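You operate a simulated robot arm through the tools that you are given. There is no shell and no other tool. Be economical: measure what you need, move in short steps, check, and stop when the job is done.

You run a simulated two-armed robot. Do the job below in one go: nothing can be reset, and whatever is moved stays where it is left.

Task
Load the film roll into its cradle and set the brake to its label.
Fine: empty core on the green empties mat, roll lifted in both hands, keeper shut.

The check looks at the end state, three seconds after you hand in, the way a careful person would. Anything else that was tipped, shoved, dropped, spilled or broken makes it a failure.

Robot
Two 7-joint arms with two-finger parallel grippers on one trunk, on a base that drives. Base frame: it is fixed to the floor where the robot stands at the start and does not move with it; the origin is under the middle of the robot, x ahead of it, y to its left, z up; the surface under the hand at the start is at about z = 850. Units: mm, rad, N and s.
The left shoulder is at the start at [20, 138, 1325], the right one opposite. With the tool pointing down near the work surface each hand reaches from about 100 to 460 mm from the robot's upright axis, wherever it stands, measured 20 degrees to its own side. Places, roughly: bed of the film cradle [500, 100, 900]; empty film core (34x8x11 cm) [500, 100, 900]; film brake knob [200, 100, 700]; green empties mat [400, -300, 900]; roll keeper [600, 100, 1100]. Payload 1.57 kg a hand.
The tool frame of a hand sits at the grasp point between the pads (the TCP): z along the fingers, y along the line on which they close. The tips reach 30 mm beyond it. The gripper opens to 80 mm. The fingers are 17 mm wide and 12 mm thick; the gripper's body (40 by 82 mm) begins 80 mm behind the TCP.
Orientation is that of the tool frame in the base frame, as [roll, pitch, yaw] about the fixed x, y, z axes, in that order (R = Rz(yaw) Ry(pitch) Rx(roll)). With the fingers straight down and closing along the base's y, the tool's x points along the base's -x, its y along +y and its z along -z.

Tools
- The arms move only by the tool apply_moves. It takes "left_plan", "right_plan" or both (then of equal length, played together; a hand with none holds still); each is a list of rows, each an object (a shift or turn left out is 0, a gripper value left out holds the last) with "linear": the shift along the base's x, y, z in units of 30 mm (1.0 is 30 mm), a list of three; "angular": the turn, a rotation vector about the base's x, y, z in units of 4 degrees (1.0 is 4 degrees), a list of three. In form: [{"linear": [x, y, z], "angular": [rx, ry, rz]}, ...]. A call has 1 to 20 rows; each row shifts and turns the commanded pose from where the row before left it. "left_grip" and "right_grip" are, for a hand that has rows, the gripper command, from -1 (fully open) to 1 (shut), values between in proportion, set as the call begins (left out, the last holds). A call with a number of a shift or a turn outside -1 to 1 is refused whole. Each row takes 0.2 s and may step no farther than 50 mm and 0.15 rad from the row before; otherwise, or with a gripper value out of range, the whole call is refused. A pose out of reach is approached as far as the arm can. The call stops where the force on the tool passes 60 N (or 10 N more than at its start, if that is more) or the arm is blocked; 0.2 s more then pass. The fingers move at their own pace (about 45 mm/s each) and stop on an object; they squeeze with about 31 N. The grip force told is the motor's: it shows also when the fingers shut on nothing. Time passes only in rows, and 0.2 s behind the last, so rows that do not move let the fingers close. The reply holds the time, the measured pose of the TCP, the force on the tool along the base axes, the opening and the grip force, in the units named above and with some noise, with the torque about the TCP (base axes, N m) and any sound that the robot's microphone picked up.
- Cameras (640 x 400 px; columns grow to the right, rows downward): "scene" is now at [187.9, 0.8, 1214.2]; the picture's right is [-0.06, -1.00, 0.00], its down [-0.57, 0.04, -0.82] and it looks along [0.82, -0.05, -0.57] (base axes); focal length 214 px, centre (320, 200). "left" rides on the left gripper at [72, 7, -122] in its tool frame; the picture's right is [-0.09, 1.00, 0.00], its down [-0.84, -0.08, -0.54] and it looks along [-0.54, -0.05, 0.84] (tool axes); focal length 238 px, centre (320, 200). "right" rides on the right gripper at [72, -7, -122] in its tool frame; the picture's right is [0.09, 1.00, 0.00], its down [-0.84, 0.08, -0.54] and it looks along [-0.54, 0.05, 0.84] (tool axes); focal length 238 px, centre (320, 200). There is no depth. A picture from a camera that has moved, and an enlarged one, comes with that camera's place and axes in the base frame and with its lens. The place of the scene camera against the robot may be out by one fixed shift of up to 12 mm in any direction.
- capture(camera): a new picture of that camera. The clock stands still meanwhile.
- slide_trunk(by): slides the trunk up (or, below 0, down) by that many mm; the arms and the scene camera ride with it, the base frame stays. It gives what a move gives, with no picture.
- steer(legs): drives the robot by 1 to 6 legs, each [ahead, left, turn to the left] in mm, mm and rad, along the robot's own axes; the way and the turn of a leg run together, so that a leg with both is an arc; at most 1500 mm and 3.142 rad a leg. The arms and the cameras ride along, it lands a little off, and it stops where it bumps. It gives what a move gives.
- aim_head(pan, tilt): turns the head with the scene camera to pan (to the left, within 1.047 rad either way) and tilt (down, from -0.506 to 1.204), counted from straight ahead of the robot. It gives what a move gives.
- zoom(camera, box): a new picture of the part [left, top, right, bottom] of that camera's present view, enlarged. The clock stands still meanwhile.
- hand_in(): hands the job in; it is judged then, once.

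Go step by step. Nothing tells you exact positions but the pictures and the camera data: compare them with the known pose of the tool, close in by small moves and look again before you grip or let go. The budget is 120 turns and 108 pictures, counting those below and the enlarged ones. Unless the task says otherwise, let go and move clear before handing in, and close with one line.

The tools are called after "Request:" by a JSON object that holds its "op" and its "data". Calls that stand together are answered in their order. apply_moves: Moves the arms, as the interface text tells. Its arguments: {"type":"object","properties":{"left_plan":{"type":"array","items":{"type":"object","properties":{"linear":{"type":"array","items":{"type":"number"}},"angular":{"type":"array","items":{"type":"number"}}}}},"left_grip":{"type":"number"},"right_plan":{"type":"array","items":{"type":"object","properties":{"linear":{"type":"array","items":{"type":"number"}},"angular":{"type":"array","items":{"type":"number"}}}}},"right_grip":{"type":"number"}},"required":[]} The other tools are called the same way: slide_trunk (by) slides the trunk up or down; steer (legs) drives the base; aim_head (pan, tilt) turns the head that bears the scene camera; capture (camera) takes a picture; zoom (camera, box) takes an enlarged picture of a part of a camera's view; hand_in () hands the job in.

At the start:

```text
time: 0.0
left_eef_pos: [318.9, 166.5, 1189.3]
left_tcp_rot: [-3.14, -0.527, -3.133]
left_contact_force: [-0.3, -0.3, -0.8]
left_ft_torque: [0.03, -0.01, 0.0]
left_gripper_width: 79.9
left_grip_force: 0.0
right_eef_pos: [380.7, -105.7, 1217.1]
right_tcp_rot: [3.14, -0.097, 3.137]
right_contact_force: [-0.1, -0.1, 0.1]
right_ft_torque: [0.04, -0.03, 0.02]
right_gripper_width: 80.0
right_grip_force: 0.1
trunk travel left (down, up): [-700.0, 540.0]
robot x, y, heading: [2.4, -1.6, 0.0]
head pan, tilt: [-0.063, 0.604]
```

scene: 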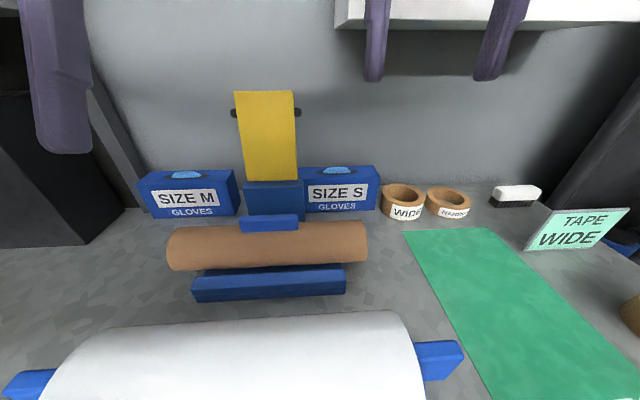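
right: 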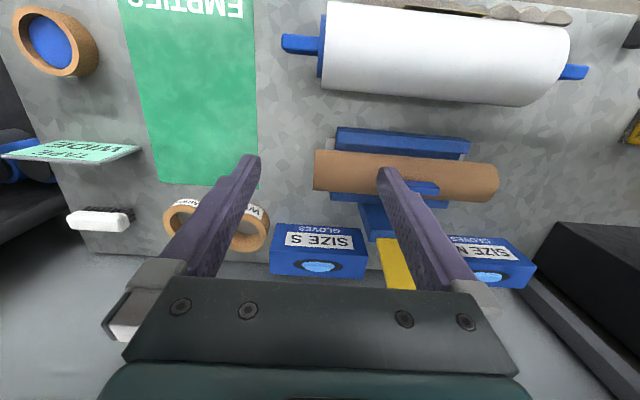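
left: 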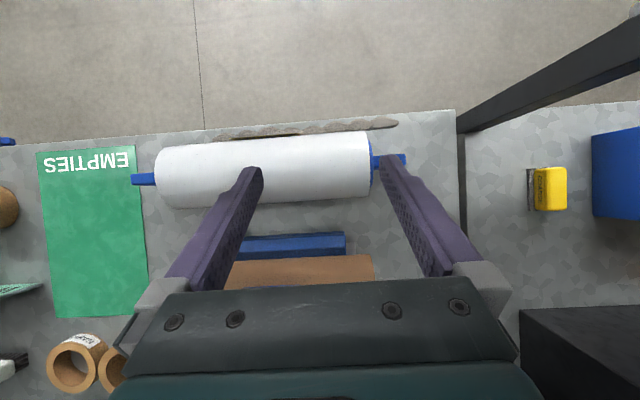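

I see the empty core (brown) in the blue cradle with the yellow keeper standing up behind it. The white roll with blue end lugs lies in front and the green mat is to the right. I'll look closer and find the brake knob and label.

Request:
{"op": "zoom", "data": {"camera": "scene", "box": [140, 80, 400, 310]}}

Request:
{"op": "aim_head", "data": {"pan": 0.2, "tilt": 1.2}}

Request:
{"op": "capture", "data": {"camera": "scene"}}

```text
1.74 times, centred on (270, 195) of scene
camera zoom: at [187.9, 0.8, 1214.2], right [-0.06, -1.0, 0.0], down [-0.57, 0.04, -0.82], along [0.82, -0.05, -0.57], focal length 373 px, centre (407, 209)
```

zoom: 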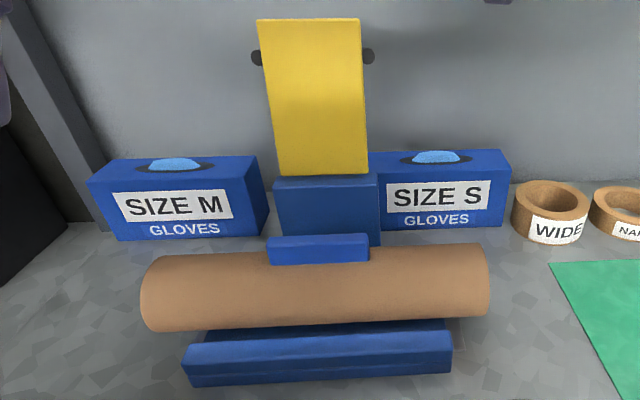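

```text
time: 1.0
left_eef_pos: [318.8, 167.0, 1189.3]
left_tcp_rot: [-3.141, -0.528, -3.133]
left_contact_force: [0.7, -0.2, 0.3]
left_ft_torque: [-0.03, -0.01, 0.03]
left_gripper_width: 79.9
left_grip_force: 0.0
right_eef_pos: [380.6, -105.6, 1216.9]
right_tcp_rot: [-3.141, -0.101, 3.137]
right_contact_force: [-0.5, -0.1, 0.1]
right_ft_torque: [0.01, -0.01, 0.0]
right_gripper_width: 80.2
right_grip_force: 0.0
trunk travel left (down, up): [-700.0, 540.0]
robot x, y, heading: [-0.1, 0.2, -0.001]
head pan, tilt: [0.201, 1.201]
```

```text
103 pictures are left
camera scene: at [154.6, 17.5, 1169.9], right [0.2, -0.98, 0.0], down [-0.91, -0.19, -0.36], along [0.36, 0.07, -0.93], focal length 214 px, centre (320, 200)
```

scene: 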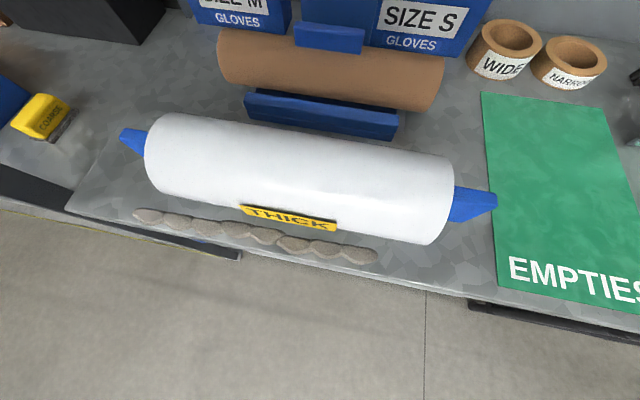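

The roll is labelled THICK, with a sandbag in front of it. The knob should be on the bench front below the edge, so I'll back off to view it.

Request:
{"op": "steer", "data": {"legs": [[-450, 0, 0]]}}

Request:
{"op": "aim_head", "data": {"pan": 0.1, "tilt": 0.75}}

Request:
{"op": "capture", "data": {"camera": "scene"}}

```text
time: 3.7
left_eef_pos: [-131.3, 166.3, 1188.8]
left_tcp_rot: [-3.141, -0.527, -3.135]
left_contact_force: [0.1, -1.0, 0.0]
left_ft_torque: [0.04, -0.02, -0.01]
left_gripper_width: 79.9
left_grip_force: 0.0
right_eef_pos: [-68.5, -105.0, 1217.5]
right_tcp_rot: [-3.14, -0.099, 3.137]
right_contact_force: [0.0, 0.1, -0.2]
right_ft_torque: [-0.03, 0.0, -0.03]
right_gripper_width: 80.0
right_grip_force: 0.0
trunk travel left (down, up): [-700.0, 540.0]
robot x, y, heading: [-450.9, -1.8, -0.001]
head pan, tilt: [0.201, 1.201]
```

```text
time: 4.6
left_eef_pos: [-132.0, 165.7, 1188.6]
left_tcp_rot: [-3.141, -0.527, -3.133]
left_contact_force: [0.3, 1.3, -1.0]
left_ft_torque: [0.01, -0.01, 0.0]
left_gripper_width: 80.3
left_grip_force: 0.2
right_eef_pos: [-68.7, -105.6, 1216.9]
right_tcp_rot: [-3.141, -0.1, 3.137]
right_contact_force: [0.1, 0.2, 0.9]
right_ft_torque: [-0.02, -0.01, 0.02]
right_gripper_width: 80.0
right_grip_force: 0.1
trunk travel left (down, up): [-700.0, 540.0]
robot x, y, heading: [-448.4, -0.8, -0.005]
head pan, tilt: [0.099, 0.75]
```

```text
102 pictures are left
camera scene: at [-267.2, 14.7, 1201.5], right [0.1, -1.0, 0.0], down [-0.68, -0.07, -0.73], along [0.73, 0.07, -0.68], focal length 214 px, centre (320, 200)
```

scene: 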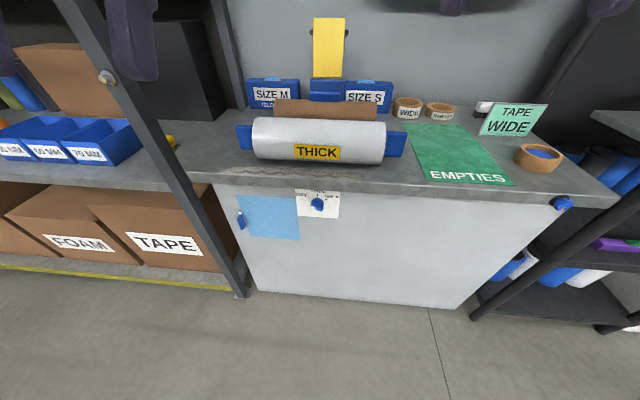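

Request:
{"op": "zoom", "data": {"camera": "scene", "box": [230, 140, 390, 240]}}

Request:
{"op": "slide_trunk", "data": {"by": -400}}

Request:
{"op": "aim_head", "data": {"pan": 0.2, "tilt": 0.2}}

Request:
{"op": "capture", "data": {"camera": "scene"}}

```text
4.00 times, centred on (310, 190) of scene
camera zoom: at [-267.2, 14.7, 1201.5], right [0.1, -1.0, 0.0], down [-0.68, -0.07, -0.73], along [0.73, 0.07, -0.68], focal length 858 px, centre (360, 240)
```

zoom: 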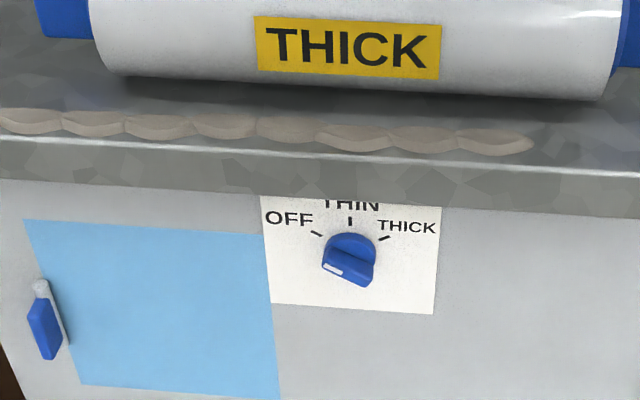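

```text
time: 8.4
left_eef_pos: [-131.5, 165.3, 789.1]
left_tcp_rot: [3.14, -0.527, -3.134]
left_contact_force: [0.4, -0.6, -0.3]
left_ft_torque: [-0.01, -0.03, -0.03]
left_gripper_width: 80.2
left_grip_force: 0.0
right_eef_pos: [-68.7, -105.3, 816.5]
right_tcp_rot: [-3.141, -0.101, 3.138]
right_contact_force: [0.2, -0.8, 0.0]
right_ft_torque: [0.02, -0.02, -0.01]
right_gripper_width: 80.3
right_grip_force: 0.0
trunk travel left (down, up): [-300.0, 940.0]
robot x, y, heading: [-451.4, 1.3, -0.002]
head pan, tilt: [0.099, 0.75]
```

```text
time: 9.4
left_eef_pos: [-131.8, 165.8, 788.2]
left_tcp_rot: [-3.14, -0.526, -3.133]
left_contact_force: [0.3, 0.3, 0.6]
left_ft_torque: [0.0, -0.02, -0.02]
left_gripper_width: 79.8
left_grip_force: 0.1
right_eef_pos: [-69.3, -105.7, 817.6]
right_tcp_rot: [-3.14, -0.1, 3.136]
right_contact_force: [0.9, -1.1, -0.1]
right_ft_torque: [-0.01, -0.01, 0.0]
right_gripper_width: 79.7
right_grip_force: 0.1
trunk travel left (down, up): [-300.0, 940.0]
robot x, y, heading: [-448.9, -0.8, 0.003]
head pan, tilt: [0.201, 0.201]
```

```text
100 pictures are left
camera scene: at [-258.3, 25.0, 851.1], right [0.2, -0.98, 0.0], down [-0.2, -0.04, -0.98], along [0.96, 0.19, -0.2], focal length 214 px, centre (320, 200)
```

scene: 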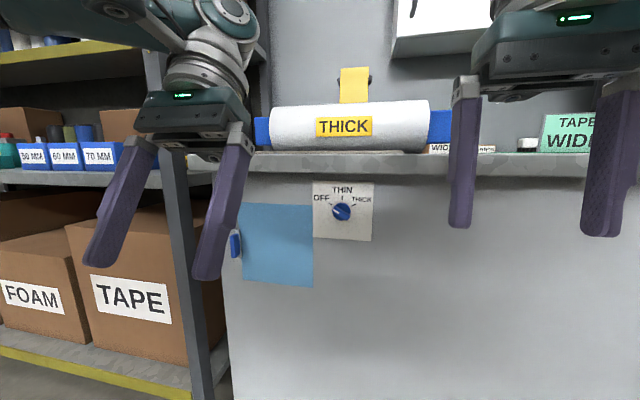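

Request:
{"op": "zoom", "data": {"camera": "scene", "box": [220, 90, 460, 250]}}

Request:
{"op": "zoom", "data": {"camera": "scene", "box": [310, 180, 380, 240]}}

```text
2.50 times, centred on (340, 170) of scene
camera zoom: at [-258.3, 25.0, 851.1], right [0.2, -0.98, 0.0], down [-0.2, -0.04, -0.98], along [0.96, 0.19, -0.2], focal length 536 px, centre (270, 275)
```

zoom: 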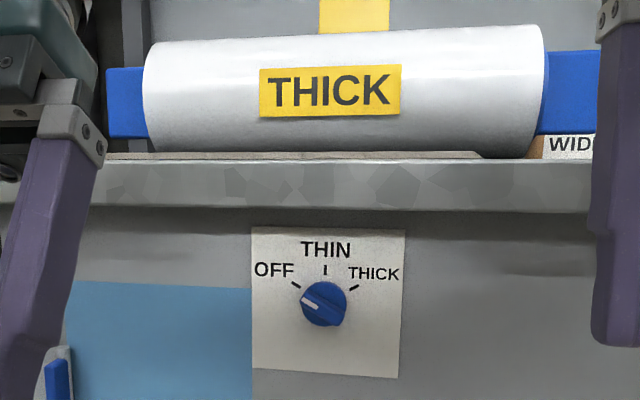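

```text
6.67 times, centred on (345, 210) of scene
camera zoom: at [-258.3, 25.0, 851.1], right [0.2, -0.98, 0.0], down [-0.2, -0.04, -0.98], along [0.96, 0.19, -0.2], focal length 1430 px, centre (153, 133)
```

zoom: 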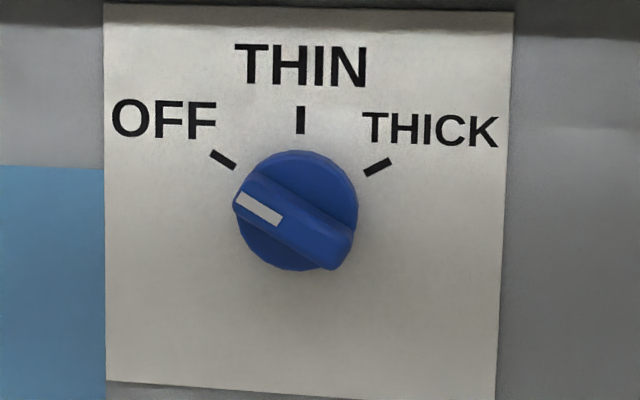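

The knob sits near (221, 70, 726) and points to OFF. THICK is about 120° clockwise from there. I'll turn the left hand to point ahead while still clear of the bench.

Request:
{"op": "apply_moves", "data": {"left_plan": [{"linear": [0.07, -0.1, 0], "angular": [0, -1, 0]}, {"linear": [0.07, -0.1, 0], "angular": [0, -1, 0]}, {"linear": [0.07, -0.1, 0], "angular": [0, -1, 0]}, {"linear": [0.07, -0.1, 0], "angular": [0, -1, 0]}, {"linear": [0.07, -0.1, 0], "angular": [0, -1, 0]}, {"linear": [0.07, -0.1, 0], "angular": [0, -1, 0]}, {"linear": [0.07, -0.1, 0], "angular": [0, -1, 0]}, {"linear": [0.07, -0.1, 0], "angular": [0, -1, 0]}, {"linear": [0.07, -0.1, 0], "angular": [0, -1, 0]}, {"linear": [0.07, -0.1, 0], "angular": [0, -1, 0]}, {"linear": [0.07, -0.1, 0], "angular": [0, -1, 0]}, {"linear": [0.07, -0.1, 0], "angular": [0, -1, 0]}, {"linear": [0.07, -0.1, 0], "angular": [0, -1, 0]}, {"linear": [0.07, -0.1, 0], "angular": [0, -1, 0]}, {"linear": [0.07, -0.1, 0], "angular": [0, -1, 0]}]}}

Request:
{"op": "apply_moves", "data": {"left_plan": [{"linear": [0.07, -0.1, -0.13], "angular": [0, -1, 0]}, {"linear": [0.07, -0.1, -0.13], "angular": [0, -1, 0]}, {"linear": [0.07, -0.1, -0.13], "angular": [0, -1, 0]}, {"linear": [0.07, -0.1, -0.13], "angular": [0, -1, 0]}, {"linear": [0.07, -0.1, -0.13], "angular": [0, -1, 0]}, {"linear": [0.07, -0.1, -0.13], "angular": [0, -1, 0]}, {"linear": [0.07, -0.1, -0.13], "angular": [0, -1, 0]}, {"linear": [0.07, -0.1, -0.13], "angular": [0, -1, 0]}, {"linear": [0.07, -0.1, -0.13], "angular": [0, -1, 0]}, {"linear": [0.07, -0.1, -0.13], "angular": [0, -1, 0]}, {"linear": [0.07, -0.1, -0.13], "angular": [0, -1, 0]}, {"linear": [0.07, -0.1, -0.13], "angular": [0, -1, 0]}, {"linear": [0.07, -0.1, -0.13], "angular": [0, -1, 0]}, {"linear": [0.07, -0.1, -0.13], "angular": [0, -1, 0]}, {"linear": [0.07, -0.1, -0.13], "angular": [0, -1, 0]}]}}

```text
time: 12.6
left_eef_pos: [-97.9, 120.8, 791.6]
left_tcp_rot: [-3.129, 0.531, -3.134]
left_contact_force: [-0.5, -0.3, 0.0]
left_ft_torque: [-0.02, -0.01, -0.01]
left_gripper_width: 80.1
left_grip_force: 0.1
right_eef_pos: [-68.8, -105.5, 817.7]
right_tcp_rot: [-3.14, -0.1, 3.135]
right_contact_force: [0.8, 0.5, 1.5]
right_ft_torque: [0.02, 0.0, 0.01]
right_gripper_width: 80.1
right_grip_force: 0.1
trunk travel left (down, up): [-300.0, 940.0]
robot x, y, heading: [-450.8, -2.2, 0.0]
head pan, tilt: [0.201, 0.201]
```

```text
time: 15.4
left_eef_pos: [-42.4, 111.5, 791.9]
left_tcp_rot: [-2.164, 1.451, -2.07]
left_contact_force: [0.2, 0.5, -0.5]
left_ft_torque: [0.02, -0.04, 0.0]
left_gripper_width: 80.0
left_grip_force: 0.1
right_eef_pos: [-69.3, -104.5, 817.2]
right_tcp_rot: [-3.141, -0.102, 3.134]
right_contact_force: [-0.1, 0.2, 0.4]
right_ft_torque: [0.0, 0.03, -0.04]
right_gripper_width: 80.2
right_grip_force: 0.1
trunk travel left (down, up): [-300.0, 940.0]
robot x, y, heading: [-452.0, 1.1, -0.005]
head pan, tilt: [0.201, 0.201]
stopped in row 13 (left hand): the arm was blocked; the commanded pose is now the measured one
```

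The arm was blocked, probably folded too close to the trunk. I'll extend forward, then finish the turn.

Request:
{"op": "apply_moves", "data": {"left_plan": [{"linear": [0.8, 0, 0]}, {"linear": [0.8, 0, 0]}, {"linear": [0.8, 0, -0.3]}, {"linear": [0.8, 0, -0.4]}, {"linear": [0, 0, -0.4]}]}}

Request:
{"op": "capture", "data": {"camera": "scene"}}

```text
time: 16.6
left_eef_pos: [50.8, 107.2, 753.3]
left_tcp_rot: [-2.259, 1.446, -2.17]
left_contact_force: [-0.1, 1.1, 1.0]
left_ft_torque: [-0.03, 0.02, 0.02]
left_gripper_width: 80.2
left_grip_force: 0.0
right_eef_pos: [-69.5, -105.2, 817.1]
right_tcp_rot: [-3.141, -0.102, 3.136]
right_contact_force: [-1.3, -0.3, -0.3]
right_ft_torque: [0.01, -0.02, 0.01]
right_gripper_width: 79.9
right_grip_force: 0.1
trunk travel left (down, up): [-300.0, 940.0]
robot x, y, heading: [-445.4, 1.5, -0.001]
head pan, tilt: [0.201, 0.201]
```

```text
97 pictures are left
camera scene: at [-258.8, 24.9, 851.1], right [0.2, -0.98, 0.0], down [-0.2, -0.04, -0.98], along [0.96, 0.19, -0.2], focal length 214 px, centre (320, 200)
```

scene: 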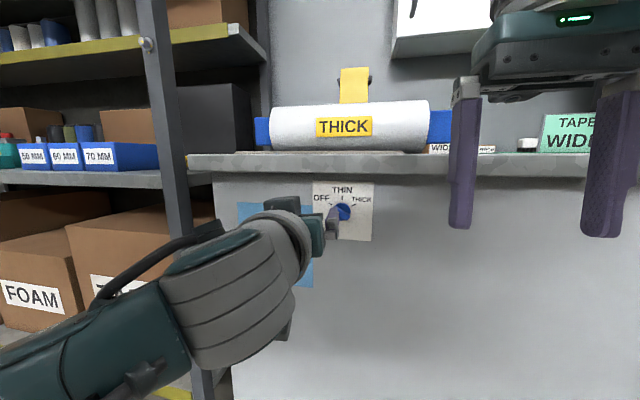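

Now I'll straighten the tool to point along +x and twist it to suit the knob's bar at OFF, moving to y≈70, z≈727.

Request:
{"op": "apply_moves", "data": {"left_plan": [{"linear": [0.2, -0.2, -0.1], "angular": [0, -0.6, -0.6]}, {"linear": [0.2, -0.2, -0.1], "angular": [0, -0.6, -0.6]}, {"linear": [0, -0.1, -0.1], "angular": [-1, 0, 0]}, {"linear": [0, -0.1, -0.1], "angular": [-1, 0, 0]}, {"linear": [0, -0.1, -0.1], "angular": [-1, 0, 0]}, {"linear": [0, -0.1, -0.1], "angular": [-1, 0, 0]}, {"linear": [0, -0.1, -0.1], "angular": [-1, 0, 0]}, {"linear": [0, -0.1, -0.1], "angular": [-1, 0, 0]}, {"linear": [0, -0.1, -0.1], "angular": [-1, 0, 0]}, {"linear": [0, -0.1, 0], "angular": [-1, 0, 0]}, {"linear": [0, 0, 0], "angular": [-1, 0, 0]}, {"linear": [0, 0, 0], "angular": [-1, 0, 0]}, {"linear": [0, 0, 0], "angular": [-1, 0, 0]}, {"linear": [0, 0, 0], "angular": [-1, 0, 0]}, {"linear": [0, 0, 0], "angular": [-1, 0, 0]}]}}

Request:
{"op": "capture", "data": {"camera": "left"}}

```text
time: 19.8
left_eef_pos: [62.3, 73.4, 725.3]
left_tcp_rot: [-1.565, 0.57, -1.566]
left_contact_force: [0.5, -0.7, 0.3]
left_ft_torque: [-0.01, -0.02, 0.06]
left_gripper_width: 80.5
left_grip_force: 0.2
right_eef_pos: [-70.6, -105.5, 817.1]
right_tcp_rot: [-3.138, -0.1, 3.137]
right_contact_force: [0.7, -0.4, 0.0]
right_ft_torque: [0.01, 0.0, -0.01]
right_gripper_width: 80.1
right_grip_force: 0.1
trunk travel left (down, up): [-300.0, 940.0]
robot x, y, heading: [-448.4, -1.5, -0.004]
head pan, tilt: [0.201, 0.201]
```

```text
96 pictures are left
camera left: at [-59.5, 16.0, 680.3], right [0.0, 0.62, -0.79], down [-0.55, 0.66, 0.52], along [0.84, 0.43, 0.34], focal length 238 px, centre (320, 200)
```

left: 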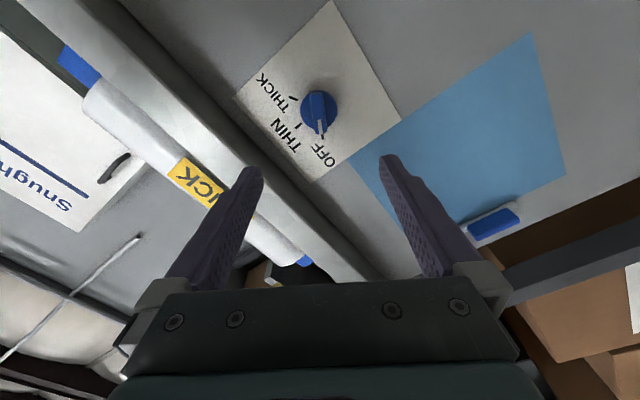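

The tool axis lines up well with the knob. I'll drive 90 mm closer and look again.

Request:
{"op": "steer", "data": {"legs": [[90, 0, 0]]}}

Request:
{"op": "capture", "data": {"camera": "left"}}

Request:
{"op": "zoom", "data": {"camera": "scene", "box": [220, 120, 460, 280]}}

```text
time: 20.9
left_eef_pos: [152.3, 74.9, 726.4]
left_tcp_rot: [-1.562, 0.57, -1.558]
left_contact_force: [0.7, 0.2, 0.5]
left_ft_torque: [0.02, 0.0, 0.01]
left_gripper_width: 80.0
left_grip_force: 0.0
right_eef_pos: [19.7, -104.8, 817.9]
right_tcp_rot: [-3.139, -0.101, 3.137]
right_contact_force: [-0.2, 0.2, 0.1]
right_ft_torque: [-0.04, 0.02, 0.02]
right_gripper_width: 79.8
right_grip_force: 0.1
trunk travel left (down, up): [-300.0, 940.0]
robot x, y, heading: [-362.1, -0.3, -0.002]
head pan, tilt: [0.201, 0.201]
```

```text
95 pictures are left
camera left: at [30.9, 16.8, 681.8], right [0.0, 0.61, -0.79], down [-0.55, 0.66, 0.51], along [0.83, 0.43, 0.34], focal length 238 px, centre (320, 200)
```

left: 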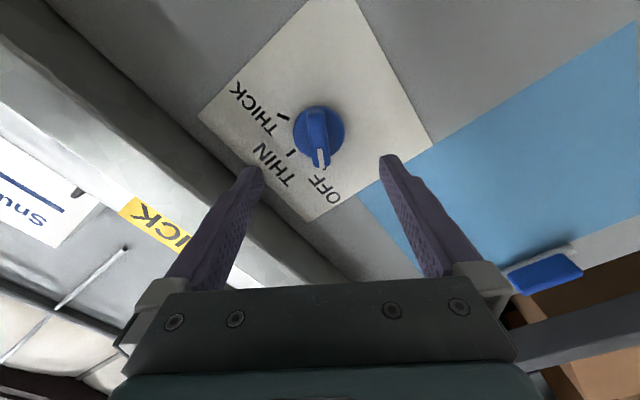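

```text
2.50 times, centred on (340, 200) of scene
camera zoom: at [-169.2, 25.1, 851.2], right [0.2, -0.98, 0.0], down [-0.2, -0.04, -0.98], along [0.96, 0.19, -0.2], focal length 536 px, centre (270, 200)
```

zoom: 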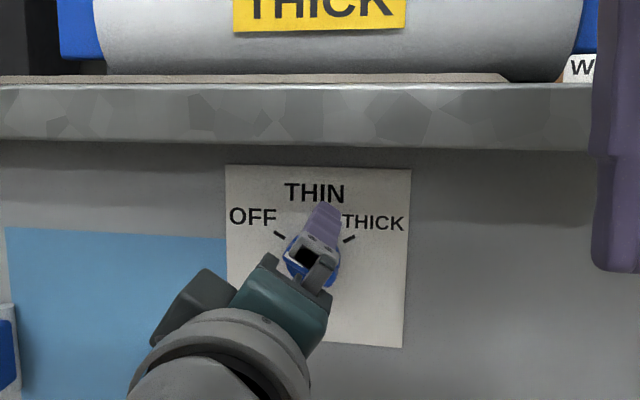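

Request:
{"op": "apply_moves", "data": {"left_plan": [{"linear": [0.5, -0.1, -0.03]}, {"linear": [0.5, -0.1, -0.02]}]}}

Request:
{"op": "capture", "data": {"camera": "left"}}

Request:
{"op": "zoom", "data": {"camera": "scene", "box": [300, 170, 380, 240]}}

```text
time: 21.7
left_eef_pos: [184.6, 99.8, 714.0]
left_tcp_rot: [-1.561, 0.662, -1.536]
left_contact_force: [0.3, -0.4, 0.1]
left_ft_torque: [0.0, 0.0, -0.07]
left_gripper_width: 80.1
left_grip_force: 0.1
right_eef_pos: [19.0, -104.4, 817.2]
right_tcp_rot: [-3.14, -0.102, 3.137]
right_contact_force: [-0.4, 0.7, -0.7]
right_ft_torque: [-0.03, 0.01, -0.01]
right_gripper_width: 79.9
right_grip_force: 0.0
trunk travel left (down, up): [-300.0, 940.0]
robot x, y, heading: [-364.5, -1.2, -0.001]
head pan, tilt: [0.201, 0.201]
stopped in row 2 (left hand): the arm was blocked; the commanded pose is now the measured one
```

```text
93 pictures are left
camera left: at [64.7, 44.4, 664.0], right [-0.01, 0.69, -0.73], down [-0.56, 0.6, 0.57], along [0.83, 0.42, 0.38], focal length 238 px, centre (320, 200)
```

left: 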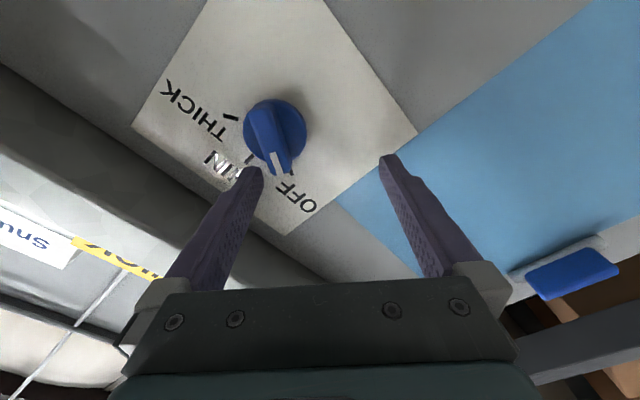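

```text
5.71 times, centred on (340, 205) of scene
camera zoom: at [-169.6, 25.3, 851.2], right [0.2, -0.98, 0.0], down [-0.2, -0.04, -0.98], along [0.96, 0.19, -0.2], focal length 1226 px, centre (206, 171)
```

zoom: 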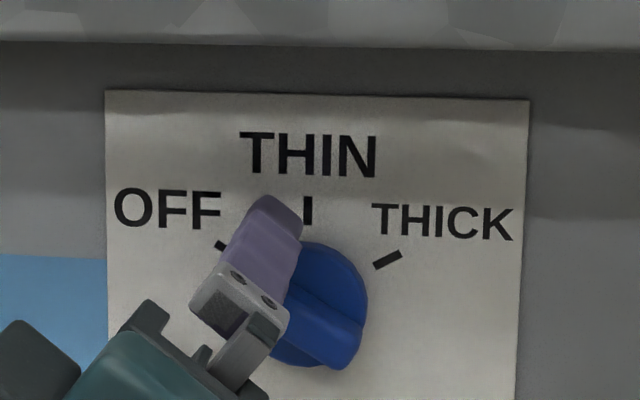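

The left arm ran near a limit and drifted. I'll retract to the stance that worked and use the base for the approach.

Request:
{"op": "apply_moves", "data": {"left_plan": [{"linear": [-1, 0, 0]}, {"linear": [-0.7, -0.5, 0.2], "angular": [0, 0, -0.3]}, {"linear": [0, -0.5, 0.2], "angular": [0.6, 0, 0]}, {"linear": [0, 0, 0], "angular": [0.6, 0, 0]}]}}

```text
time: 22.9
left_eef_pos: [138.5, 99.5, 717.9]
left_tcp_rot: [-1.54, 0.861, -1.527]
left_contact_force: [0.1, 0.4, 0.2]
left_ft_torque: [-0.01, 0.02, 0.0]
left_gripper_width: 80.0
left_grip_force: 0.0
right_eef_pos: [20.3, -105.6, 816.8]
right_tcp_rot: [-3.14, -0.102, 3.138]
right_contact_force: [-0.3, -0.3, 0.2]
right_ft_torque: [-0.02, 0.04, 0.01]
right_gripper_width: 80.0
right_grip_force: 0.0
trunk travel left (down, up): [-300.0, 940.0]
robot x, y, heading: [-360.5, -1.7, 0.003]
head pan, tilt: [0.201, 0.201]
stopped in row 4 (left hand): the arm was blocked; the commanded pose is now the measured one
```

Request:
{"op": "aim_head", "data": {"pan": 0.6, "tilt": 0.5}}

Request:
{"op": "capture", "data": {"camera": "scene"}}

```text
time: 23.8
left_eef_pos: [137.7, 99.0, 716.4]
left_tcp_rot: [-1.543, 0.859, -1.529]
left_contact_force: [-0.7, 0.4, -0.1]
left_ft_torque: [0.0, 0.0, 0.0]
left_gripper_width: 80.0
left_grip_force: 0.0
right_eef_pos: [18.8, -105.4, 816.7]
right_tcp_rot: [-3.14, -0.101, 3.135]
right_contact_force: [0.7, -0.4, -0.2]
right_ft_torque: [0.0, -0.01, -0.02]
right_gripper_width: 80.0
right_grip_force: 0.0
trunk travel left (down, up): [-300.0, 940.0]
robot x, y, heading: [-359.3, 0.2, -0.002]
head pan, tilt: [0.6, 0.499]
```

```text
91 pictures are left
camera scene: at [-185.5, 57.8, 823.6], right [0.56, -0.83, 0.0], down [-0.4, -0.27, -0.88], along [0.73, 0.49, -0.48], focal length 214 px, centre (320, 200)
```

scene: 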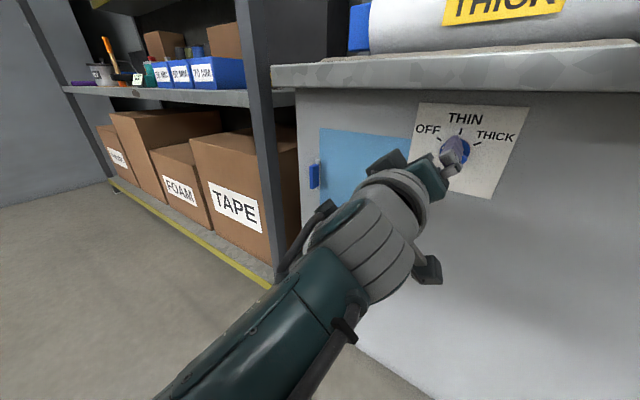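

No contact anywhere, so it is a joint limit from reaching across the body. I'll shift the base back and to the right so the knob lies in front of the left shoulder.

Request:
{"op": "steer", "data": {"legs": [[-60, 0, 0], [0, -130, 0]]}}

Request:
{"op": "apply_moves", "data": {"left_plan": [{"linear": [0, 1, 0.1]}, {"linear": [0, 1, 0.1], "angular": [-1, 0, 0]}, {"linear": [0, 1, 0.1], "angular": [-1, 0, 0]}, {"linear": [0, 0.4, 0], "angular": [-1, 0, 0]}, {"linear": [0, 0, 0], "angular": [-1, 0, -0.5]}]}}

```text
time: 25.6
left_eef_pos: [76.4, -28.7, 716.3]
left_tcp_rot: [-1.541, 0.857, -1.527]
left_contact_force: [0.8, -1.2, -0.4]
left_ft_torque: [0.02, 0.01, 0.02]
left_gripper_width: 80.2
left_grip_force: 0.1
right_eef_pos: [-41.2, -233.6, 816.5]
right_tcp_rot: [-3.14, -0.101, 3.139]
right_contact_force: [0.1, -0.3, 0.2]
right_ft_torque: [-0.02, 0.02, -0.03]
right_gripper_width: 80.1
right_grip_force: 0.1
trunk travel left (down, up): [-300.0, 940.0]
robot x, y, heading: [-418.9, -127.7, -0.001]
head pan, tilt: [0.6, 0.499]
```

```text
time: 26.8
left_eef_pos: [76.4, 73.8, 726.5]
left_tcp_rot: [-1.555, 0.579, -1.57]
left_contact_force: [-0.2, 0.4, -0.6]
left_ft_torque: [-0.01, -0.01, 0.01]
left_gripper_width: 80.0
left_grip_force: 0.0
right_eef_pos: [-40.7, -232.7, 816.8]
right_tcp_rot: [3.142, -0.101, 3.139]
right_contact_force: [1.0, 0.8, 0.7]
right_ft_torque: [-0.03, -0.01, -0.02]
right_gripper_width: 79.9
right_grip_force: 0.1
trunk travel left (down, up): [-300.0, 940.0]
robot x, y, heading: [-424.2, -128.1, 0.004]
head pan, tilt: [0.6, 0.499]
```

Good, that works with the exact orientation. I'll drive ahead 90.

Request:
{"op": "steer", "data": {"legs": [[95, 0, 0]]}}

Request:
{"op": "apply_moves", "data": {"left_plan": [{"linear": [0.2, -0.15, -0.1]}, {"linear": [0, 0, 0]}]}}

Request:
{"op": "capture", "data": {"camera": "left"}}

```text
time: 27.9
left_eef_pos: [169.5, 71.2, 725.6]
left_tcp_rot: [-1.556, 0.58, -1.575]
left_contact_force: [-0.7, 0.1, -0.3]
left_ft_torque: [0.03, -0.04, 0.03]
left_gripper_width: 80.0
left_grip_force: 0.1
right_eef_pos: [51.2, -235.3, 816.9]
right_tcp_rot: [-3.14, -0.1, 3.133]
right_contact_force: [-0.2, 0.8, -0.2]
right_ft_torque: [0.0, -0.01, 0.0]
right_gripper_width: 79.9
right_grip_force: 0.0
trunk travel left (down, up): [-300.0, 940.0]
robot x, y, heading: [-330.1, -131.4, -0.005]
head pan, tilt: [0.6, 0.499]
```

```text
time: 28.5
left_eef_pos: [175.6, 66.5, 722.1]
left_tcp_rot: [-1.557, 0.58, -1.574]
left_contact_force: [0.8, -0.1, -0.4]
left_ft_torque: [0.02, -0.02, 0.0]
left_gripper_width: 80.2
left_grip_force: 0.0
right_eef_pos: [51.9, -235.8, 816.3]
right_tcp_rot: [-3.139, -0.102, 3.135]
right_contact_force: [0.8, -0.2, -0.2]
right_ft_torque: [-0.01, 0.0, 0.01]
right_gripper_width: 79.9
right_grip_force: 0.1
trunk travel left (down, up): [-300.0, 940.0]
robot x, y, heading: [-325.4, -132.4, -0.003]
head pan, tilt: [0.6, 0.499]
```

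```text
90 pictures are left
camera left: at [54.1, 11.0, 676.6], right [0.02, 0.62, -0.78], down [-0.54, 0.66, 0.52], along [0.84, 0.41, 0.35], focal length 238 px, centre (320, 200)
```

left: 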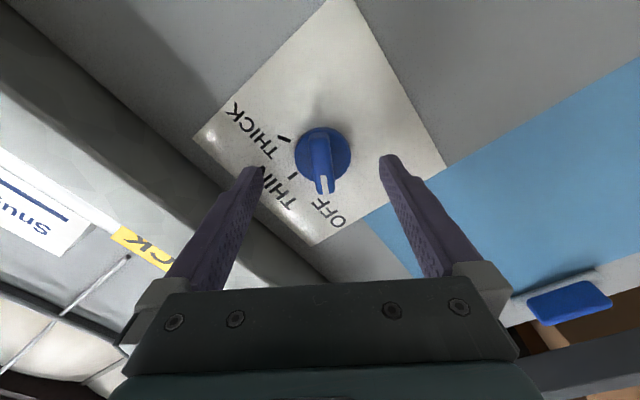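

Request:
{"op": "apply_moves", "data": {"left_plan": [{"linear": [0.5, 0, 0]}, {"linear": [0, 0, 0]}]}}

Request:
{"op": "capture", "data": {"camera": "left"}}

Request:
{"op": "aim_head", "data": {"pan": 0.9, "tilt": 0.3}}

Request:
{"op": "capture", "data": {"camera": "scene"}}

```text
time: 29.1
left_eef_pos: [191.5, 65.5, 721.5]
left_tcp_rot: [-1.556, 0.578, -1.577]
left_contact_force: [-0.7, 0.3, -0.6]
left_ft_torque: [0.03, 0.02, 0.0]
left_gripper_width: 80.3
left_grip_force: 0.1
right_eef_pos: [51.8, -235.6, 816.6]
right_tcp_rot: [-3.141, -0.105, 3.134]
right_contact_force: [-0.2, 0.6, 0.1]
right_ft_torque: [0.0, -0.02, -0.02]
right_gripper_width: 80.0
right_grip_force: 0.1
trunk travel left (down, up): [-300.0, 940.0]
robot x, y, heading: [-325.0, -127.6, 0.003]
head pan, tilt: [0.6, 0.499]
```

```text
89 pictures are left
camera left: at [68.8, 10.5, 675.7], right [0.02, 0.62, -0.78], down [-0.54, 0.66, 0.52], along [0.84, 0.41, 0.35], focal length 238 px, centre (320, 200)
```

left: 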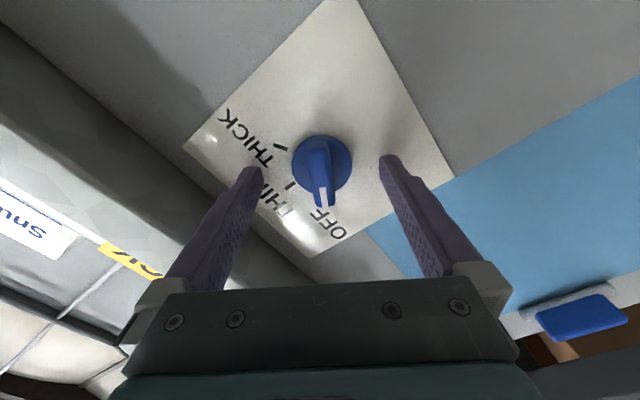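

```text
time: 29.9
left_eef_pos: [192.3, 66.1, 723.0]
left_tcp_rot: [-1.556, 0.579, -1.576]
left_contact_force: [0.4, 0.1, -0.4]
left_ft_torque: [-0.01, 0.02, -0.01]
left_gripper_width: 79.9
left_grip_force: 0.0
right_eef_pos: [52.1, -236.5, 817.3]
right_tcp_rot: [3.141, -0.101, 3.135]
right_contact_force: [0.1, 0.5, 0.1]
right_ft_torque: [0.05, 0.04, 0.01]
right_gripper_width: 79.8
right_grip_force: 0.2
trunk travel left (down, up): [-300.0, 940.0]
robot x, y, heading: [-329.0, -128.4, -0.002]
head pan, tilt: [0.901, 0.3]
```

```text
88 pictures are left
camera scene: at [-170.1, -50.1, 841.9], right [0.78, -0.62, 0.0], down [-0.18, -0.23, -0.96], along [0.6, 0.75, -0.3], focal length 214 px, centre (320, 200)
```

scene: 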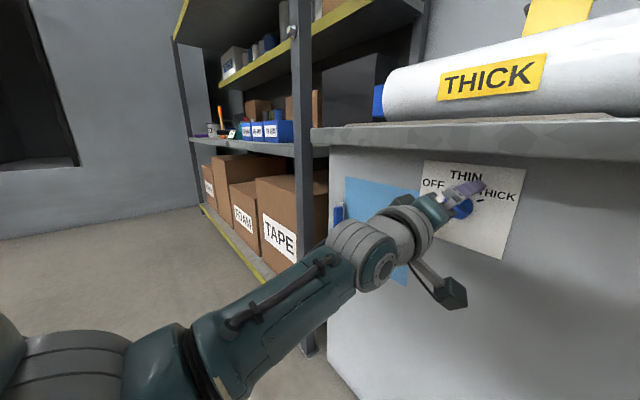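

Request:
{"op": "apply_moves", "data": {"left_plan": [{"linear": [0.3, 0, 0]}, {"linear": [0, 0, 0]}]}}

Request:
{"op": "apply_moves", "data": {"left_plan": [{}, {}, {}, {}, {}, {}], "left_grip": 1}}

Request:
{"op": "capture", "data": {"camera": "left"}}

```text
time: 30.5
left_eef_pos: [199.2, 67.0, 722.1]
left_tcp_rot: [-1.556, 0.582, -1.577]
left_contact_force: [-5.8, 1.1, 1.2]
left_ft_torque: [0.11, 0.19, 0.22]
left_gripper_width: 78.9
left_grip_force: 0.1
right_eef_pos: [50.3, -235.0, 816.7]
right_tcp_rot: [-3.141, -0.103, 3.135]
right_contact_force: [-0.6, 0.5, 0.6]
right_ft_torque: [-0.01, -0.01, -0.01]
right_gripper_width: 80.1
right_grip_force: 0.1
trunk travel left (down, up): [-300.0, 940.0]
robot x, y, heading: [-328.0, -126.2, -0.004]
head pan, tilt: [0.901, 0.3]
```

```text
time: 31.9
left_eef_pos: [199.0, 67.0, 721.9]
left_tcp_rot: [-1.56, 0.582, -1.578]
left_contact_force: [-0.5, 4.7, -8.7]
left_ft_torque: [0.06, 0.21, 0.39]
left_gripper_width: 41.7
left_grip_force: 45.1
right_eef_pos: [51.0, -234.6, 816.3]
right_tcp_rot: [-3.14, -0.102, 3.135]
right_contact_force: [-0.2, -0.6, 0.2]
right_ft_torque: [0.01, 0.01, -0.01]
right_gripper_width: 80.0
right_grip_force: 0.1
trunk travel left (down, up): [-300.0, 940.0]
robot x, y, heading: [-328.6, -130.1, -0.004]
head pan, tilt: [0.901, 0.3]
```

```text
87 pictures are left
camera left: at [76.6, 11.6, 675.4], right [0.01, 0.62, -0.78], down [-0.54, 0.66, 0.52], along [0.84, 0.41, 0.34], focal length 238 px, centre (320, 200)
```

left: 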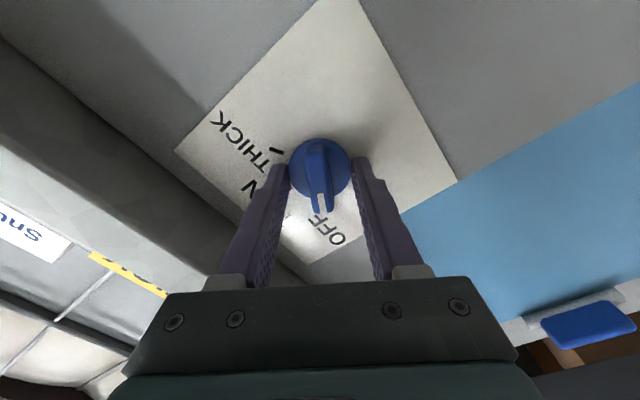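

The fingers closed on the knob's disc (41.7 mm). I'll try turning with this grip by 20° and check that it doesn't slip.

Request:
{"op": "apply_moves", "data": {"left_plan": [{"linear": [-0.1, 0, 0]}, {"angular": [1, 0, 0]}, {"angular": [1, 0, 0]}, {"angular": [1, 0, 0]}, {"angular": [1, 0, 0]}, {"angular": [1, 0, 0]}]}}

Request:
{"op": "capture", "data": {"camera": "left"}}

```text
time: 33.3
left_eef_pos: [199.3, 67.0, 722.2]
left_tcp_rot: [-1.565, 0.932, -1.581]
left_contact_force: [14.7, 3.1, -14.6]
left_ft_torque: [0.0, 1.0, -0.03]
left_gripper_width: 41.5
left_grip_force: 45.4
right_eef_pos: [53.2, -235.3, 817.5]
right_tcp_rot: [3.141, -0.1, 3.133]
right_contact_force: [-0.3, 0.3, 0.4]
right_ft_torque: [0.01, 0.0, 0.0]
right_gripper_width: 80.0
right_grip_force: 0.1
trunk travel left (down, up): [-300.0, 940.0]
robot x, y, heading: [-326.8, -129.8, -0.007]
head pan, tilt: [0.901, 0.3]
```

```text
86 pictures are left
camera left: at [76.5, 30.4, 660.1], right [0.02, 0.85, -0.52], down [-0.54, 0.45, 0.72], along [0.84, 0.27, 0.47], focal length 238 px, centre (320, 200)
```

left: 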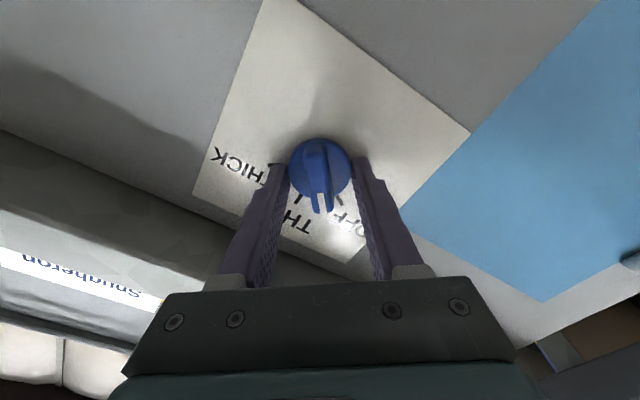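

The knob turns with the hand. I'll continue.

Request:
{"op": "apply_moves", "data": {"left_plan": [{"angular": [1, 0, 0]}, {"angular": [1, 0, 0]}, {"angular": [1, 0, 0]}, {"angular": [1, 0, 0]}, {"angular": [1, 0, 0]}, {"angular": [1, 0, 0]}, {"angular": [1, 0, 0]}, {"angular": [1, 0, 0]}, {"angular": [1, 0, 0]}, {"angular": [1, 0, 0]}, {"angular": [1, 0, 0]}, {"angular": [1, 0, 0]}, {"angular": [1, 0, 0]}, {"angular": [1, 0, 0]}, {"angular": [1, 0, 0]}, {"angular": [1, 0, 0]}, {"angular": [1, 0, 0]}, {"angular": [1, 0, 0]}]}}

Request:
{"op": "capture", "data": {"camera": "left"}}

```text
time: 37.1
left_eef_pos: [198.9, 63.3, 721.6]
left_tcp_rot: [1.59, 0.957, 1.576]
left_contact_force: [10.2, -6.7, -11.8]
left_ft_torque: [-0.08, 0.54, 0.4]
left_gripper_width: 41.7
left_grip_force: 44.8
right_eef_pos: [52.9, -237.6, 817.3]
right_tcp_rot: [-3.138, -0.1, 3.135]
right_contact_force: [-0.5, 0.0, 0.2]
right_ft_torque: [-0.01, 0.04, 0.02]
right_gripper_width: 80.0
right_grip_force: 0.1
trunk travel left (down, up): [-300.0, 940.0]
robot x, y, heading: [-327.5, -133.0, -0.007]
head pan, tilt: [0.901, 0.3]
```

```text
85 pictures are left
camera left: at [76.7, 111.4, 669.1], right [0.02, 0.76, 0.65], down [-0.54, -0.54, 0.65], along [0.84, -0.36, 0.4], focal length 238 px, centre (320, 200)
```

left: 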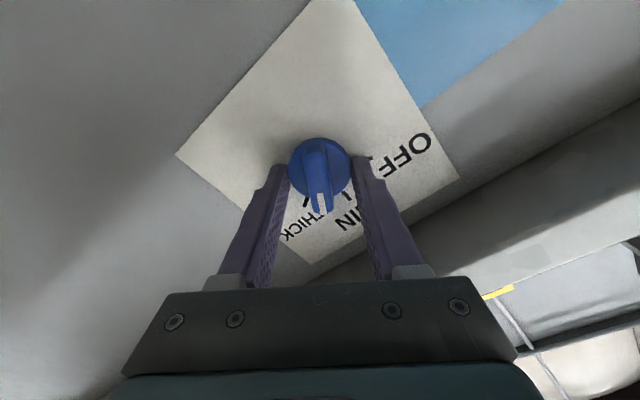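

Request:
{"op": "apply_moves", "data": {"left_plan": [{"angular": [1, 0, 0]}, {"angular": [1, 0, 0]}, {"angular": [1, 0, 0]}, {"angular": [1, 0, 0]}, {"angular": [1, 0, 0]}, {"angular": [1, 0, 0]}, {"angular": [1, 0, 0]}, {}]}}

Request:
{"op": "capture", "data": {"camera": "left"}}

```text
time: 38.9
left_eef_pos: [199.4, 62.1, 720.6]
left_tcp_rot: [1.591, 0.47, 1.577]
left_contact_force: [15.9, -9.5, -19.8]
left_ft_torque: [-0.06, 0.25, -0.44]
left_gripper_width: 41.5
left_grip_force: 44.8
right_eef_pos: [53.0, -239.2, 817.2]
right_tcp_rot: [-3.139, -0.101, 3.135]
right_contact_force: [-0.3, -0.3, 0.0]
right_ft_torque: [0.01, -0.02, 0.0]
right_gripper_width: 80.0
right_grip_force: 0.0
trunk travel left (down, up): [-300.0, 940.0]
robot x, y, heading: [-327.5, -130.5, -0.001]
head pan, tilt: [0.901, 0.3]
```

```text
84 pictures are left
camera left: at [76.5, 129.6, 697.5], right [0.02, 0.37, 0.93], down [-0.54, -0.78, 0.32], along [0.84, -0.51, 0.18], focal length 238 px, centre (320, 200)
```

left: 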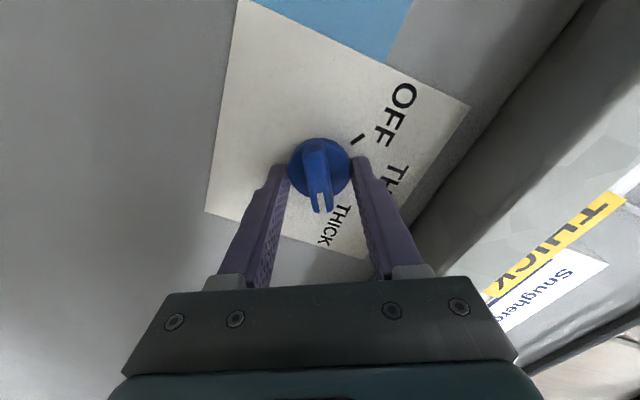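

The knob has turned 120°. I'll release, back off, and check the pointer.

Request:
{"op": "apply_moves", "data": {"left_plan": [{}, {}, {}, {}, {}, {"linear": [-0.6, 0, 0]}, {"linear": [-0.8, 0, 0]}, {"linear": [-0.8, 0, 0]}], "left_grip": -1}}

Request:
{"op": "capture", "data": {"camera": "left"}}

Request:
{"op": "steer", "data": {"legs": [[-150, 0, 0]]}}

Request:
{"op": "aim_head", "data": {"pan": 0.45, "tilt": 0.2}}

Request:
{"op": "capture", "data": {"camera": "scene"}}

```text
time: 40.7
left_eef_pos: [130.2, 65.9, 722.0]
left_tcp_rot: [1.59, 0.468, 1.576]
left_contact_force: [0.7, 0.4, 0.3]
left_ft_torque: [-0.01, 0.02, -0.01]
left_gripper_width: 79.8
left_grip_force: 0.1
right_eef_pos: [50.3, -235.5, 817.0]
right_tcp_rot: [-3.138, -0.103, 3.136]
right_contact_force: [0.2, 0.5, 0.0]
right_ft_torque: [-0.02, -0.01, -0.02]
right_gripper_width: 80.0
right_grip_force: 0.1
trunk travel left (down, up): [-300.0, 940.0]
robot x, y, heading: [-325.7, -129.4, -0.005]
head pan, tilt: [0.901, 0.3]
```

```text
83 pictures are left
camera left: at [6.9, 133.9, 697.5], right [0.02, 0.37, 0.93], down [-0.54, -0.78, 0.32], along [0.84, -0.51, 0.18], focal length 238 px, centre (320, 200)
```

left: 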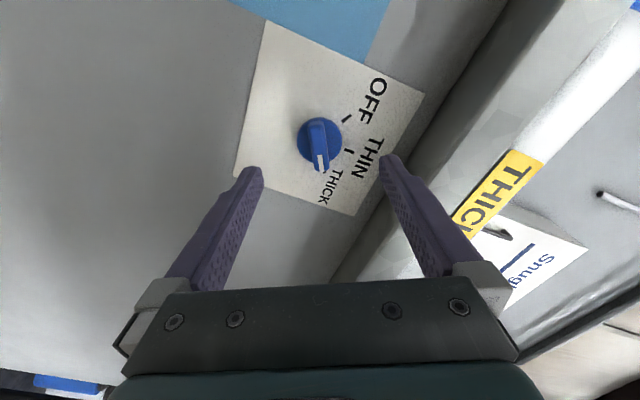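

```text
time: 42.1
left_eef_pos: [-17.7, 66.5, 721.6]
left_tcp_rot: [1.591, 0.467, 1.572]
left_contact_force: [-0.7, -0.4, 0.4]
left_ft_torque: [0.0, 0.02, -0.01]
left_gripper_width: 80.2
left_grip_force: 0.0
right_eef_pos: [-96.8, -235.5, 817.3]
right_tcp_rot: [-3.139, -0.101, 3.131]
right_contact_force: [-0.7, -0.3, -0.8]
right_ft_torque: [0.01, -0.03, 0.04]
right_gripper_width: 80.1
right_grip_force: 0.1
trunk travel left (down, up): [-300.0, 940.0]
robot x, y, heading: [-475.9, -129.7, -0.004]
head pan, tilt: [0.901, 0.3]
```

```text
time: 43.0
left_eef_pos: [-17.2, 66.1, 721.8]
left_tcp_rot: [1.589, 0.467, 1.573]
left_contact_force: [-0.1, 0.5, -0.2]
left_ft_torque: [-0.03, 0.02, 0.04]
left_gripper_width: 80.1
left_grip_force: 0.0
right_eef_pos: [-97.1, -235.6, 818.1]
right_tcp_rot: [-3.141, -0.103, 3.131]
right_contact_force: [1.3, 0.5, 0.0]
right_ft_torque: [-0.02, -0.04, -0.02]
right_gripper_width: 79.9
right_grip_force: 0.2
trunk travel left (down, up): [-300.0, 940.0]
robot x, y, heading: [-477.1, -129.7, -0.009]
head pan, tilt: [0.45, 0.201]
```

```text
82 pictures are left
camera scene: at [-292.9, -82.5, 851.2], right [0.43, -0.9, 0.0], down [-0.18, -0.09, -0.98], along [0.88, 0.42, -0.2], focal length 214 px, centre (320, 200)
```

scene: 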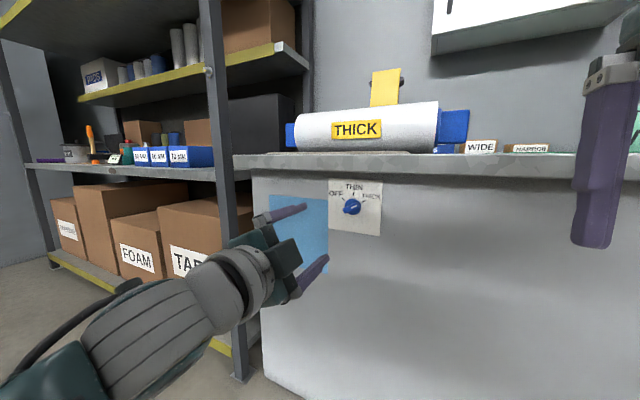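

Request:
{"op": "zoom", "data": {"camera": "scene", "box": [325, 175, 385, 240]}}

```text
6.15 times, centred on (355, 208) of scene
camera zoom: at [-292.9, -82.5, 851.2], right [0.43, -0.9, 0.0], down [-0.18, -0.09, -0.98], along [0.88, 0.42, -0.2], focal length 1320 px, centre (105, 154)
```

zoom: 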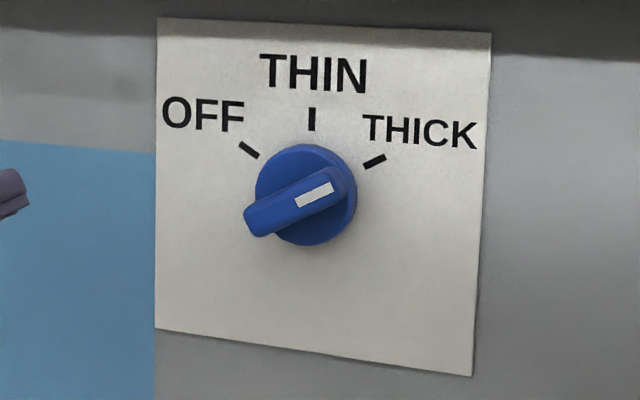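

The pointer is at THICK. Next I'll bring the left hand back to pointing down, raise the trunk and survey the bench.

Request:
{"op": "apply_moves", "data": {"left_plan": [{"angular": [-1, 0, 0]}, {"angular": [-1, 0, 0]}, {"angular": [-1, 0, 0]}, {"angular": [-1, 0, 0]}, {"angular": [-1, 0, 0]}, {"angular": [-1, 0, 0]}, {"angular": [-1, 0, 0]}, {"angular": [-1, 0, 0]}, {"angular": [-1, 0, 0]}, {"angular": [-1, 0, 0]}, {"angular": [-1, 0, 0]}, {"angular": [-1, 0, 0]}, {"angular": [-1, 0, 0]}, {"angular": [-1, 0, 0]}, {"angular": [-1, 0, 0]}, {"angular": [-0.75, 0, 0]}]}}

Request:
{"op": "apply_moves", "data": {"left_plan": [{"linear": [-0.2, 0, 0], "angular": [0, 1, 0]}, {"linear": [-0.2, 0, 0], "angular": [0, 1, 0]}, {"linear": [-0.2, 0, 0], "angular": [0, 1, 0]}, {"linear": [-0.2, 0, 0], "angular": [0, 1, 0]}, {"linear": [-0.2, 0, 0], "angular": [0, 1, 0]}, {"linear": [-0.2, 0, 0], "angular": [0, 1, 0]}, {"linear": [-0.2, 0, 0], "angular": [0, 1, 0]}, {"linear": [-0.2, 0, 0], "angular": [0, 1, 0]}, {"linear": [-0.2, 0, 0], "angular": [0, 1, 0]}, {"linear": [-0.2, 0, 0], "angular": [0, 1, 0]}, {"linear": [-0.2, 0, 0], "angular": [0, 1, 0]}, {"linear": [-0.2, 0, 0], "angular": [0, 1, 0]}, {"linear": [-0.2, 0, 0], "angular": [0, 1, 0]}, {"linear": [-0.2, 0, 0], "angular": [0, 1, 0]}, {"linear": [-0.2, 0, 0], "angular": [0, 1, 0]}, {"linear": [-0.2, 0, 0], "angular": [0, 1, 0]}, {"linear": [-0.2, 0, 0], "angular": [0, 1, 0]}, {"linear": [-0.2, 0, 0], "angular": [0, 1, 0]}, {"linear": [-0.2, 0, 0], "angular": [0, 1, 0]}, {"linear": [-0.2, 0, 0], "angular": [0, 1, 0]}]}}

Request:
{"op": "slide_trunk", "data": {"by": 450}}

```text
time: 46.4
left_eef_pos: [-18.4, 65.8, 722.3]
left_tcp_rot: [2.083, 1.569, 2.062]
left_contact_force: [0.1, 0.8, 0.0]
left_ft_torque: [0.01, -0.01, -0.01]
left_gripper_width: 79.9
left_grip_force: 0.0
right_eef_pos: [-97.3, -235.9, 817.0]
right_tcp_rot: [-3.139, -0.102, 3.131]
right_contact_force: [-0.3, -0.6, -0.6]
right_ft_torque: [0.03, 0.01, -0.01]
right_gripper_width: 80.2
right_grip_force: 0.0
trunk travel left (down, up): [-300.0, 940.0]
robot x, y, heading: [-476.8, -129.4, -0.01]
head pan, tilt: [0.45, 0.201]
```

```text
time: 50.6
left_eef_pos: [-137.4, 65.6, 721.1]
left_tcp_rot: [-3.124, 0.174, 3.139]
left_contact_force: [-0.3, -0.9, -0.4]
left_ft_torque: [0.01, 0.03, 0.01]
left_gripper_width: 80.1
left_grip_force: 0.0
right_eef_pos: [-97.9, -235.9, 817.1]
right_tcp_rot: [-3.139, -0.102, 3.132]
right_contact_force: [-0.4, -0.8, -0.1]
right_ft_torque: [-0.02, -0.06, 0.01]
right_gripper_width: 79.7
right_grip_force: 0.1
trunk travel left (down, up): [-300.0, 940.0]
robot x, y, heading: [-477.2, -127.8, -0.002]
head pan, tilt: [0.45, 0.201]
```

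```text
refused: 450 is not a number from -400 to 400
```

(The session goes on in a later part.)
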